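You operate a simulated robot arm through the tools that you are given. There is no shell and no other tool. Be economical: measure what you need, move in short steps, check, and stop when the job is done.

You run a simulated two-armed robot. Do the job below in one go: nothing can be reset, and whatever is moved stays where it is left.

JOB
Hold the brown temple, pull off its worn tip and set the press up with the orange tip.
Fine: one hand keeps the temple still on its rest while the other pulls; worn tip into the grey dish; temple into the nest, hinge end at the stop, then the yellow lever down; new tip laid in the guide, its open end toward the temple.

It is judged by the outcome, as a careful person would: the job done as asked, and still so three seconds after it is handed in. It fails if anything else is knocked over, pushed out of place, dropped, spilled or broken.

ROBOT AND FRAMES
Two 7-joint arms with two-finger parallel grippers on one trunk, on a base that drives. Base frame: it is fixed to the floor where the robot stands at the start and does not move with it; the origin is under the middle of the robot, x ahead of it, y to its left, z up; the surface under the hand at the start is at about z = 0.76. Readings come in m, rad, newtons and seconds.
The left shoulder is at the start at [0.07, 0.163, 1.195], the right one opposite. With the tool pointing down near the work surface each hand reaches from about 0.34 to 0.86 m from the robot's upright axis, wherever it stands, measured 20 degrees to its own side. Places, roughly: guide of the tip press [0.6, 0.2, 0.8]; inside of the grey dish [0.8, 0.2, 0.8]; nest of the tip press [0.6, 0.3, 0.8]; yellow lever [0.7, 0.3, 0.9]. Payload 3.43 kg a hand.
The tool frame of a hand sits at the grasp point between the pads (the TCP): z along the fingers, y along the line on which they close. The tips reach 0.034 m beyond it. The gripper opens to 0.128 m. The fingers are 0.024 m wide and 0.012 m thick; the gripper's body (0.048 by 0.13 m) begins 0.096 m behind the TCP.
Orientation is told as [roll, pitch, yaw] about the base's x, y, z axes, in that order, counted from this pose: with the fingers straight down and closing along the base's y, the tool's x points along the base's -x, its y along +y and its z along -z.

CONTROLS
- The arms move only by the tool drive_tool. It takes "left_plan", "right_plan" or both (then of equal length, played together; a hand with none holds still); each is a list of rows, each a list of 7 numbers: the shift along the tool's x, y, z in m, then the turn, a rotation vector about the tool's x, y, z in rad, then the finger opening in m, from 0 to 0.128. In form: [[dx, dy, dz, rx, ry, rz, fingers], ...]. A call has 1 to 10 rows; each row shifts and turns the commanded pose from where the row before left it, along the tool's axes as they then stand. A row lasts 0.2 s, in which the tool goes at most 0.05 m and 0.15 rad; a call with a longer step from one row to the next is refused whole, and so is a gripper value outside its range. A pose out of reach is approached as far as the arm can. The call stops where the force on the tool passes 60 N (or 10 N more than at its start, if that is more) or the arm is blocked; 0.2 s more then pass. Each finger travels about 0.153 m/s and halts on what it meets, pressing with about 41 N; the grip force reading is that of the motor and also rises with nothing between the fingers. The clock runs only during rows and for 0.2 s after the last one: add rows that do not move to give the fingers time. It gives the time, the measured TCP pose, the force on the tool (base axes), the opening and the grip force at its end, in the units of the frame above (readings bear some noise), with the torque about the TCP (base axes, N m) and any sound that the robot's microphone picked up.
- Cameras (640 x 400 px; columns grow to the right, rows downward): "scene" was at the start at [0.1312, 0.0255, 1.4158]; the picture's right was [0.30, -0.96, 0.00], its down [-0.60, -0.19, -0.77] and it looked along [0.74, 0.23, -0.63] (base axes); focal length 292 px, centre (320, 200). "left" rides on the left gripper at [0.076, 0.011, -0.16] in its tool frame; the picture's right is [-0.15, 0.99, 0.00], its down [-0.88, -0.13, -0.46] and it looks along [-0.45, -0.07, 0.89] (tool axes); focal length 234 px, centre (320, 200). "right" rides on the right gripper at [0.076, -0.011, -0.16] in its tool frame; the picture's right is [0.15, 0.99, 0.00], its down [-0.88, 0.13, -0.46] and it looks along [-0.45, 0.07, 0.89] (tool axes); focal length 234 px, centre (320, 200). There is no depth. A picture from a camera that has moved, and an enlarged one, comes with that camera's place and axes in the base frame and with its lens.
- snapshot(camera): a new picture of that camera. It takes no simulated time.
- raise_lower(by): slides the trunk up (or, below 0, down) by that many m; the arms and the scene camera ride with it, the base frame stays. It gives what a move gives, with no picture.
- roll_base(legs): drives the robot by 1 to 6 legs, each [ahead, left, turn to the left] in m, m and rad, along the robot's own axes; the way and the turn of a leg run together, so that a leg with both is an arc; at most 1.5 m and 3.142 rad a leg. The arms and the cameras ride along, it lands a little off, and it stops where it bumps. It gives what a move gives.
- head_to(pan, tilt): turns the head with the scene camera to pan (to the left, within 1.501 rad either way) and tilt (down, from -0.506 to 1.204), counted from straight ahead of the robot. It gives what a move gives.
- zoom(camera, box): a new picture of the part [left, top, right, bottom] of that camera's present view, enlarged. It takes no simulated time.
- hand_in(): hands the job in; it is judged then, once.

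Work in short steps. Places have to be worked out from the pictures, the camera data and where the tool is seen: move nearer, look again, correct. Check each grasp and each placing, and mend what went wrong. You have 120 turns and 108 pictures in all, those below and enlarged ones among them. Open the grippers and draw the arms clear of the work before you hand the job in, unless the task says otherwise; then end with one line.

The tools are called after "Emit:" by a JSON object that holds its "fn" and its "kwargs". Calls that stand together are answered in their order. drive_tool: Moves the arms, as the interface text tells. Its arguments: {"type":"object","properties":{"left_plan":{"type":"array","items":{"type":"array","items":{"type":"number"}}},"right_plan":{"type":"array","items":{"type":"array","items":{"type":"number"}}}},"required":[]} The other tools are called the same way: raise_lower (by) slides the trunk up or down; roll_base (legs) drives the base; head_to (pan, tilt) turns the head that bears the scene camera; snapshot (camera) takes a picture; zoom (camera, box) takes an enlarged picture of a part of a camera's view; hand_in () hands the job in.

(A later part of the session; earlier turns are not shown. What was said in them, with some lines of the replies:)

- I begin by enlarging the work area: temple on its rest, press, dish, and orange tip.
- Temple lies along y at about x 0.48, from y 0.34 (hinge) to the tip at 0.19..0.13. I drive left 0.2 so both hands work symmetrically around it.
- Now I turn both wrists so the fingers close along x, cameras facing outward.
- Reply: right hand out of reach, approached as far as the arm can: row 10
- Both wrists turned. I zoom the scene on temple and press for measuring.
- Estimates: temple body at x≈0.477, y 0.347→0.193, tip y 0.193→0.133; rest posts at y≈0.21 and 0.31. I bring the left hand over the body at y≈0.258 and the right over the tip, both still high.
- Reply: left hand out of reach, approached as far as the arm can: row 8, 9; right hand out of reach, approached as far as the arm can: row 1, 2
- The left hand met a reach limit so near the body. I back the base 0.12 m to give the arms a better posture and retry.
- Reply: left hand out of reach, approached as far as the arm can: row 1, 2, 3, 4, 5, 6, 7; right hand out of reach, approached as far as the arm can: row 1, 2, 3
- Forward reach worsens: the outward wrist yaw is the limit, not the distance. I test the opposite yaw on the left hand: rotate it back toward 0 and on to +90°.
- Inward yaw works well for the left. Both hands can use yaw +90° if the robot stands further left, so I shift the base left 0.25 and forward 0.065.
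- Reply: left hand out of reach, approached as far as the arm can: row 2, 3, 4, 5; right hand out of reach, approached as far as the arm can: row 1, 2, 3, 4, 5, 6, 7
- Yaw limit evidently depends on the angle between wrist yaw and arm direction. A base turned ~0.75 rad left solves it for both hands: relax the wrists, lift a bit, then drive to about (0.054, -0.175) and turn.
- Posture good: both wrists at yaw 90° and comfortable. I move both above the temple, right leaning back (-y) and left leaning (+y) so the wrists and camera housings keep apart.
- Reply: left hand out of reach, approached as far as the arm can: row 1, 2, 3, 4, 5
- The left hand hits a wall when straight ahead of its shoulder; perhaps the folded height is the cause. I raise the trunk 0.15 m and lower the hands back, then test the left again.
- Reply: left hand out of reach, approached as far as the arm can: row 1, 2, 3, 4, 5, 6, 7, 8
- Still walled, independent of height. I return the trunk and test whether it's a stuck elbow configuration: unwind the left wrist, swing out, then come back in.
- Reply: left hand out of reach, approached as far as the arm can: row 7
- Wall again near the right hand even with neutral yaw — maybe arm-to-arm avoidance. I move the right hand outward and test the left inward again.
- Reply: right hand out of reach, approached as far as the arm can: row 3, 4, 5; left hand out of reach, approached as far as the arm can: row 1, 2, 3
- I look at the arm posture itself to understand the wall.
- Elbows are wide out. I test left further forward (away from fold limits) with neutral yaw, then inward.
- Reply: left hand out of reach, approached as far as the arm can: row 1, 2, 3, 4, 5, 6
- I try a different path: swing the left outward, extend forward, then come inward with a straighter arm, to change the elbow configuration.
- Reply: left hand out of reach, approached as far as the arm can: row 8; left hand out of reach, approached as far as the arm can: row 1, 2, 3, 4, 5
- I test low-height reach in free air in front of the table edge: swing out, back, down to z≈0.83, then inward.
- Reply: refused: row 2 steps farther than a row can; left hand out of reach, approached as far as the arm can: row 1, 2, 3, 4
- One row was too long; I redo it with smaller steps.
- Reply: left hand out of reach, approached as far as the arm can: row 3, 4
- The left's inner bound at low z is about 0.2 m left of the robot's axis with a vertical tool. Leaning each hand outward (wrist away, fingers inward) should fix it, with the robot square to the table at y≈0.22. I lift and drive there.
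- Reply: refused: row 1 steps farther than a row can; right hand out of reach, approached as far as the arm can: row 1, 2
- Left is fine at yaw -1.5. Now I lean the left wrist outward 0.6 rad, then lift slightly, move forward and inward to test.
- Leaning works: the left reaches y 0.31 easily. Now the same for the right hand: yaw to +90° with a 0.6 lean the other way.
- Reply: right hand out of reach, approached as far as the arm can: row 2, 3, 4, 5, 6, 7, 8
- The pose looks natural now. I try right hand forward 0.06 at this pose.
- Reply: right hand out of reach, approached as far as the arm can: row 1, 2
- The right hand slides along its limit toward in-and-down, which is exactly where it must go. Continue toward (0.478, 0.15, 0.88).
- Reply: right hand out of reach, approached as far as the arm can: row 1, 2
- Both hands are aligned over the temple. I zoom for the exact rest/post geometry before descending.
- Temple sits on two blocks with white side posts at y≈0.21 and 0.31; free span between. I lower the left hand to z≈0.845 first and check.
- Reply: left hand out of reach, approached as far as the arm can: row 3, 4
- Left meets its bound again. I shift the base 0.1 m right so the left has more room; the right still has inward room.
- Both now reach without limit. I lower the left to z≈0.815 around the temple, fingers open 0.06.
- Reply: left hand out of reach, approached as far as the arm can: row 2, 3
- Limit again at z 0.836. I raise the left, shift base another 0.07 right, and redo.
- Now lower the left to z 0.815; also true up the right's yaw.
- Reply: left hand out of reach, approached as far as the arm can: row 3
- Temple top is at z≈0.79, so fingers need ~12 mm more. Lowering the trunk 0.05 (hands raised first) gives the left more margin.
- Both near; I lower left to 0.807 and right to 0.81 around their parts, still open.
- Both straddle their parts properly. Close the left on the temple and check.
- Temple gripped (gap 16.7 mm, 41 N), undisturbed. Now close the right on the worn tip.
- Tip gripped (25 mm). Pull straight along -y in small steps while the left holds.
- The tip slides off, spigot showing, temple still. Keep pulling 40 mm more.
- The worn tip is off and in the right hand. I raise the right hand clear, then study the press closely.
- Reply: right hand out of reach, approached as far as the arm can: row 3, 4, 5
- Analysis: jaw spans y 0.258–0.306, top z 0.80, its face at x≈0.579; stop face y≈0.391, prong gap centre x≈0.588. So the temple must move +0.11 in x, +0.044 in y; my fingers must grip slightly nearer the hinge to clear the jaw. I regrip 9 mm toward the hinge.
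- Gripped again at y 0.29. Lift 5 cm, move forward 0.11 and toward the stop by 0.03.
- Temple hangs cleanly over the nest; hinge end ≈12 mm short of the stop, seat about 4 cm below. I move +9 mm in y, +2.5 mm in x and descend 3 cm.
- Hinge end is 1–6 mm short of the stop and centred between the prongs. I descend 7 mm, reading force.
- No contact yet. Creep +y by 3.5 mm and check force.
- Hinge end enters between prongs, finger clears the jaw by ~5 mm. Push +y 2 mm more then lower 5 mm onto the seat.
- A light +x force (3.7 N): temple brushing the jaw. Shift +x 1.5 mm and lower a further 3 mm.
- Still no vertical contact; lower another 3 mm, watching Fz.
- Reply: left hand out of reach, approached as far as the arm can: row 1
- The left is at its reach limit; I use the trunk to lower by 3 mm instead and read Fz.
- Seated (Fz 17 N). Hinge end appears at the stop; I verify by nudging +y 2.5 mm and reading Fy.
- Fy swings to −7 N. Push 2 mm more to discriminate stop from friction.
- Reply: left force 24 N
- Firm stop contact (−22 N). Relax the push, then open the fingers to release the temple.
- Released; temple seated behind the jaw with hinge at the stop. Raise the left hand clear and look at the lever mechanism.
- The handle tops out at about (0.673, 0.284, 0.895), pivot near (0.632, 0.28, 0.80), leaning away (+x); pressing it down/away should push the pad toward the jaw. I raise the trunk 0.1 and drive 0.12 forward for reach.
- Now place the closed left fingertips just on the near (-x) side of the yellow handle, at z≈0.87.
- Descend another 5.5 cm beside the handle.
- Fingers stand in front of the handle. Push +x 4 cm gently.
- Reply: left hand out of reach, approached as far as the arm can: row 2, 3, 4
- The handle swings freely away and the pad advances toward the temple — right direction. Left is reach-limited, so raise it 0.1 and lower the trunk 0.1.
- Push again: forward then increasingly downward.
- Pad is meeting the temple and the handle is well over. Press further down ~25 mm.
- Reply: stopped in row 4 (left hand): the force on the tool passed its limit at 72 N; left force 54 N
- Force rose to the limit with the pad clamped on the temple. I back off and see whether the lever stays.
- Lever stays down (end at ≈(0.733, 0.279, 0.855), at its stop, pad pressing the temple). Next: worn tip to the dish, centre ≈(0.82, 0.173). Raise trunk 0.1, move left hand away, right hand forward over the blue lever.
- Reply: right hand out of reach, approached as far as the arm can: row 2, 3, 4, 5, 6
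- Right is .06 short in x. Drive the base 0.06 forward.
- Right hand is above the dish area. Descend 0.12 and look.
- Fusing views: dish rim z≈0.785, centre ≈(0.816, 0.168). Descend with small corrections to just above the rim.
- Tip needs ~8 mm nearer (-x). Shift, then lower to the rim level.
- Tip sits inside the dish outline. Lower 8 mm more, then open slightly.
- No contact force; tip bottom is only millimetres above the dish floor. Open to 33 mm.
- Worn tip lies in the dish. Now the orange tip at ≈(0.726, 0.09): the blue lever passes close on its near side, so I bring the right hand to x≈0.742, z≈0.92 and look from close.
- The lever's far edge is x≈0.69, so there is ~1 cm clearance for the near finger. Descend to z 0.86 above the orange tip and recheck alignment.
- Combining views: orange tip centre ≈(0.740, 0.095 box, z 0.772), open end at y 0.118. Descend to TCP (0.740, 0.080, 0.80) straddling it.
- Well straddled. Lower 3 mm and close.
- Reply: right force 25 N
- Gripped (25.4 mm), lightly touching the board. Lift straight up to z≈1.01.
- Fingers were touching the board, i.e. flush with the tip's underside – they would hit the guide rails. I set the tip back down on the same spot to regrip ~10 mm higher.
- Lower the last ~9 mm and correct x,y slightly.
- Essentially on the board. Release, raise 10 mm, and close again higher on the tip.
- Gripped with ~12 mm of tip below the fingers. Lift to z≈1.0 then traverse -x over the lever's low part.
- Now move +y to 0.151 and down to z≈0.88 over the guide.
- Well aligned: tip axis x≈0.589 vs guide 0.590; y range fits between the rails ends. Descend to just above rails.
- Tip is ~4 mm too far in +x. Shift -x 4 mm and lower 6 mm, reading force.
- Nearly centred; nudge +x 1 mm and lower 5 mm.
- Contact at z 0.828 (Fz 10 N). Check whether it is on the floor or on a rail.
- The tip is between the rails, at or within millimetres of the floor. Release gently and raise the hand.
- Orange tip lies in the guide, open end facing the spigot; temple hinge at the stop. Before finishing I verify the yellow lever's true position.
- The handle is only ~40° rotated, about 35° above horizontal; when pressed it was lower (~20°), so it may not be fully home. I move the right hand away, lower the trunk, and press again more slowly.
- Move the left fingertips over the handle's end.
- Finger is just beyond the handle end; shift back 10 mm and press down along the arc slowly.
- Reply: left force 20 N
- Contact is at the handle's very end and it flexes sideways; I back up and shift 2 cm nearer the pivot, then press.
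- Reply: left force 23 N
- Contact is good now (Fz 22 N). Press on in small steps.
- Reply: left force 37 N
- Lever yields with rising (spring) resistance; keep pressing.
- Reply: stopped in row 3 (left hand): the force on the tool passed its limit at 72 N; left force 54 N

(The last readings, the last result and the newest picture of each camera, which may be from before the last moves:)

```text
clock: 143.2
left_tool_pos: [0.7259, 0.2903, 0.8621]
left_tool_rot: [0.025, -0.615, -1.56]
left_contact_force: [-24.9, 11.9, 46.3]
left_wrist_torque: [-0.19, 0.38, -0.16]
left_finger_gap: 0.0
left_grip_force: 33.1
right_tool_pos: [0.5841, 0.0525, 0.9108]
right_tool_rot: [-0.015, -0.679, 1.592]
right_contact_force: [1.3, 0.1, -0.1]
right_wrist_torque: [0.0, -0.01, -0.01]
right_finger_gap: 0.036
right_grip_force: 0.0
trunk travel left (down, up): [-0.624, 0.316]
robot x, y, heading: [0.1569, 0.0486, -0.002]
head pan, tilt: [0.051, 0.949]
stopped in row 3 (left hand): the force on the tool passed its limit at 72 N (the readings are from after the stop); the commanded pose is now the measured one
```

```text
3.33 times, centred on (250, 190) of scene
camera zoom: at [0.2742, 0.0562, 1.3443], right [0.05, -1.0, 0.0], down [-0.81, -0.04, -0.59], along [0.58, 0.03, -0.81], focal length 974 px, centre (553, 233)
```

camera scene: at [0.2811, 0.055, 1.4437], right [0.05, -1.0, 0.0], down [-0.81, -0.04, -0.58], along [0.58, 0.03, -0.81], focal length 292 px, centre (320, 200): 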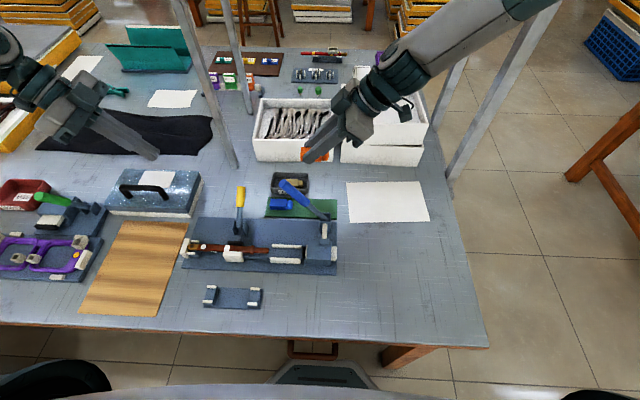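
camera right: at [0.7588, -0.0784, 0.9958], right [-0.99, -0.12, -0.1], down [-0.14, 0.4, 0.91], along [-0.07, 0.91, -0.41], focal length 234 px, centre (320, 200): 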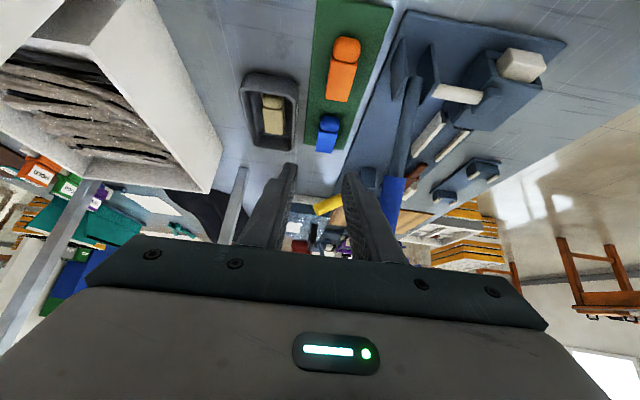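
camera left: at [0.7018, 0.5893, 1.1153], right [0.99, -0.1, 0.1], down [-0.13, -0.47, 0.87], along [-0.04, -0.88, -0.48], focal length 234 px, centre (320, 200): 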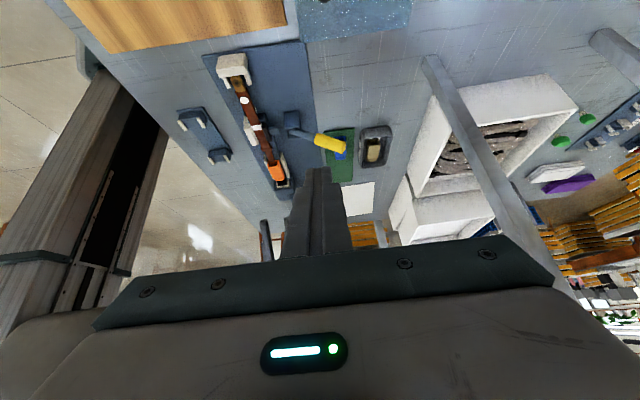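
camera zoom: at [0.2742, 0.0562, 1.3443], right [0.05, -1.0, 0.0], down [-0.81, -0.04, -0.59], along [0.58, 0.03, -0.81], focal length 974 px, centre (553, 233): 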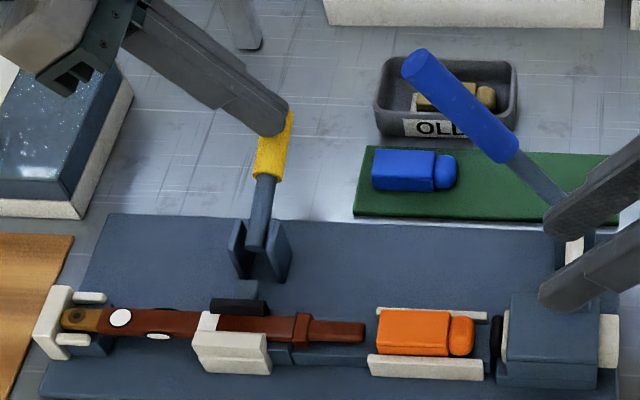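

Hard stop again at the same place (72 N), so the lever is at its end of travel with the pad on the temple. I retreat straight up and check how it rests.

Emit:
{"fn": "drive_tool", "kwargs": {"left_plan": [[-0.0057, -0.002, -0.0082, 0, 0, 0, 0.0], [-0.0114, 0, -0.0165, 0, 0, 0, 0.0], [-0.0228, 0, -0.033, 0, 0, 0, 0.0], [-0.0228, 0, -0.033, 0, 0, 0, 0.0], [0.03, 0, -0.02, 0, 0, 0, 0.0], [0.03, 0, -0.02, 0, 0, 0, 0.0], [0.03, 0, -0.02, 0, 0, 0, 0.0], [0, 0, 0, 0, 0, 0, 0.0]], "right_plan": [[0, 0, -0.01, 0, 0, 0, 0.036], [0, 0, -0.02, 0, 0, 0, 0.036], [0.02, 0, -0.03, 0, 0, 0, 0.036], [0.02, 0, -0.03, 0, 0, 0, 0.05], [0.02, 0, 0, 0, 0, 0, 0.05], [0, 0, 0, 0, 0, 0, 0.05], [0, 0, 0, 0, 0, 0, 0.05], [0, 0, 0, 0, 0, 0, 0.05]]}}

Emit:
{"fn": "snapshot", "kwargs": {"camera": "scene"}}

Emit:
{"fn": "zoom", "kwargs": {"camera": "scene", "box": [190, 130, 330, 250]}}

```text
clock: 145.0
left_tool_pos: [0.7248, 0.3972, 0.966]
left_tool_rot: [0.02, -0.609, -1.557]
left_contact_force: [-0.2, 0.5, 0.3]
left_wrist_torque: [0.0, 0.01, 0.0]
left_finger_gap: 0.0
left_grip_force: 32.4
right_tool_pos: [0.5603, -0.0287, 0.9213]
right_tool_rot: [-0.013, -0.68, 1.586]
right_contact_force: [-0.1, 0.0, -0.3]
right_wrist_torque: [0.02, 0.05, 0.01]
right_finger_gap: 0.0505
right_grip_force: 0.0
right hand out of reach, approached as far as the arm can: row 3, 4, 5
trunk travel left (down, up): [-0.624, 0.316]
robot x, y, heading: [0.1562, 0.0509, -0.003]
head pan, tilt: [0.051, 0.949]
```

```text
7 pictures are left
camera scene: at [0.2807, 0.0551, 1.3437], right [0.05, -1.0, 0.0], down [-0.81, -0.04, -0.58], along [0.58, 0.03, -0.81], focal length 292 px, centre (320, 200)
```

scene: 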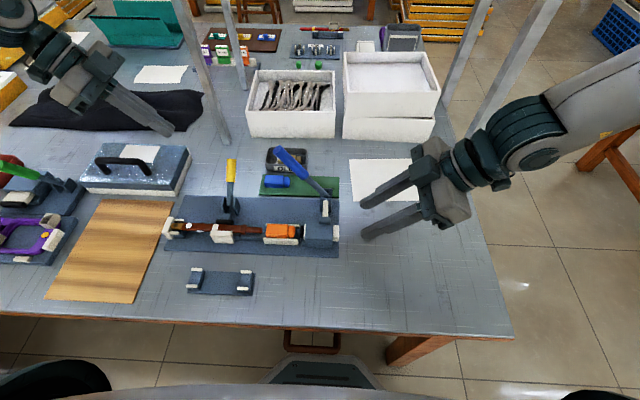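

```text
3.33 times, centred on (260, 190) of scene
camera zoom: at [0.2807, 0.0551, 1.3437], right [0.05, -1.0, 0.0], down [-0.81, -0.04, -0.58], along [0.58, 0.03, -0.81], focal length 974 px, centre (520, 233)
```

zoom: 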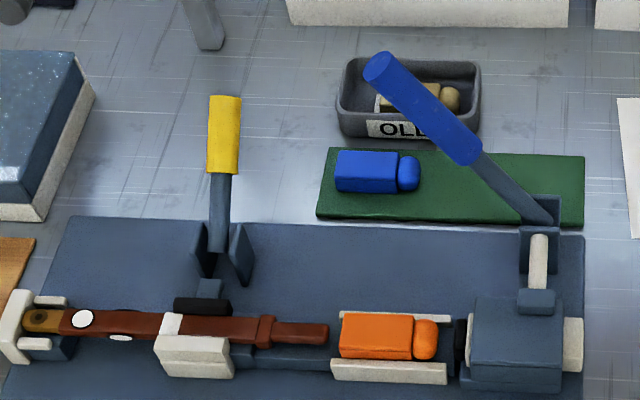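

Everything rests as wanted: temple clamped with hinge at the stop, lever at its down stop, orange tip in the guide, worn tip in the dish. Open the left gripper and raise both arms clear.

Emit:
{"fn": "raise_lower", "kwargs": {"by": 0.12}}

Emit:
{"fn": "drive_tool", "kwargs": {"left_plan": [[0.03, -0.03, -0.01, 0, 0, 0, 0.03], [0.03, -0.03, -0.01, 0, 0, 0, 0.06], [0, 0, 0, 0, 0, 0, 0.06], [0, 0, 0, 0, 0, 0, 0.06]]}}

Emit:
{"fn": "zoom", "kwargs": {"camera": "scene", "box": [160, 130, 360, 280]}}

```text
clock: 146.5
left_tool_pos: [0.723, 0.399, 1.0852]
left_tool_rot: [0.018, -0.609, -1.556]
left_contact_force: [0.5, 1.1, -0.2]
left_wrist_torque: [0.01, -0.01, 0.01]
left_finger_gap: 0.0
left_grip_force: 33.1
right_tool_pos: [0.5608, -0.0295, 1.042]
right_tool_rot: [-0.014, -0.68, 1.586]
right_contact_force: [-0.2, 0.4, 0.0]
right_wrist_torque: [0.0, 0.01, -0.02]
right_finger_gap: 0.0499
right_grip_force: 0.1
trunk travel left (down, up): [-0.744, 0.196]
robot x, y, heading: [0.1592, 0.0527, -0.002]
head pan, tilt: [0.051, 0.949]
```

```text
clock: 147.5
left_tool_pos: [0.6582, 0.4588, 1.0689]
left_tool_rot: [0.019, -0.609, -1.556]
left_contact_force: [-0.4, -0.1, 0.2]
left_wrist_torque: [0.01, -0.03, 0.01]
left_finger_gap: 0.0601
left_grip_force: 0.0
right_tool_pos: [0.5601, -0.0282, 1.0425]
right_tool_rot: [-0.016, -0.677, 1.587]
right_contact_force: [0.9, 0.7, 0.2]
right_wrist_torque: [-0.01, 0.02, -0.01]
right_finger_gap: 0.0501
right_grip_force: 0.0
trunk travel left (down, up): [-0.744, 0.196]
robot x, y, heading: [0.1585, 0.0539, 0.001]
head pan, tilt: [0.051, 0.949]
```

```text
2.67 times, centred on (260, 205) of scene
camera zoom: at [0.2796, 0.0559, 1.4639], right [0.05, -1.0, 0.0], down [-0.81, -0.04, -0.58], along [0.58, 0.03, -0.81], focal length 780 px, centre (480, 187)
```

zoom: 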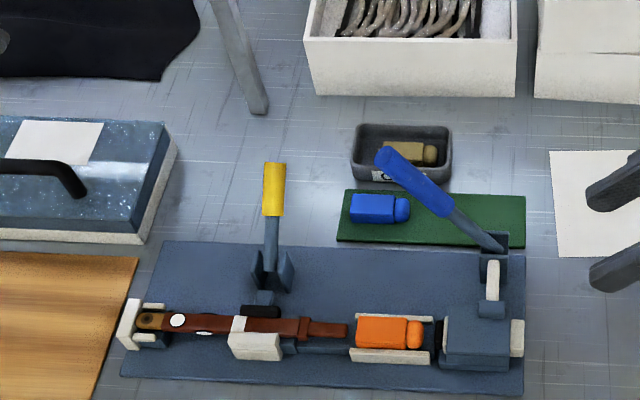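

All parts are in place and both grippers are open and clear, so I hand in the job.

Emit:
{"fn": "hand_in", "kwargs": {}}

```text
The job is handed in.
```

The press is set up and handed in: the worn tip is in the grey dish, the temple sits in the nest with its hinge end at the stop, and the orange tip lies in the guide with its open end toward the temple. The yellow lever is down against its stop but settles about 35° above horizontal. I pressed it to a hard limit twice, and each time it came back to that same angle, so I took that as fully closed.
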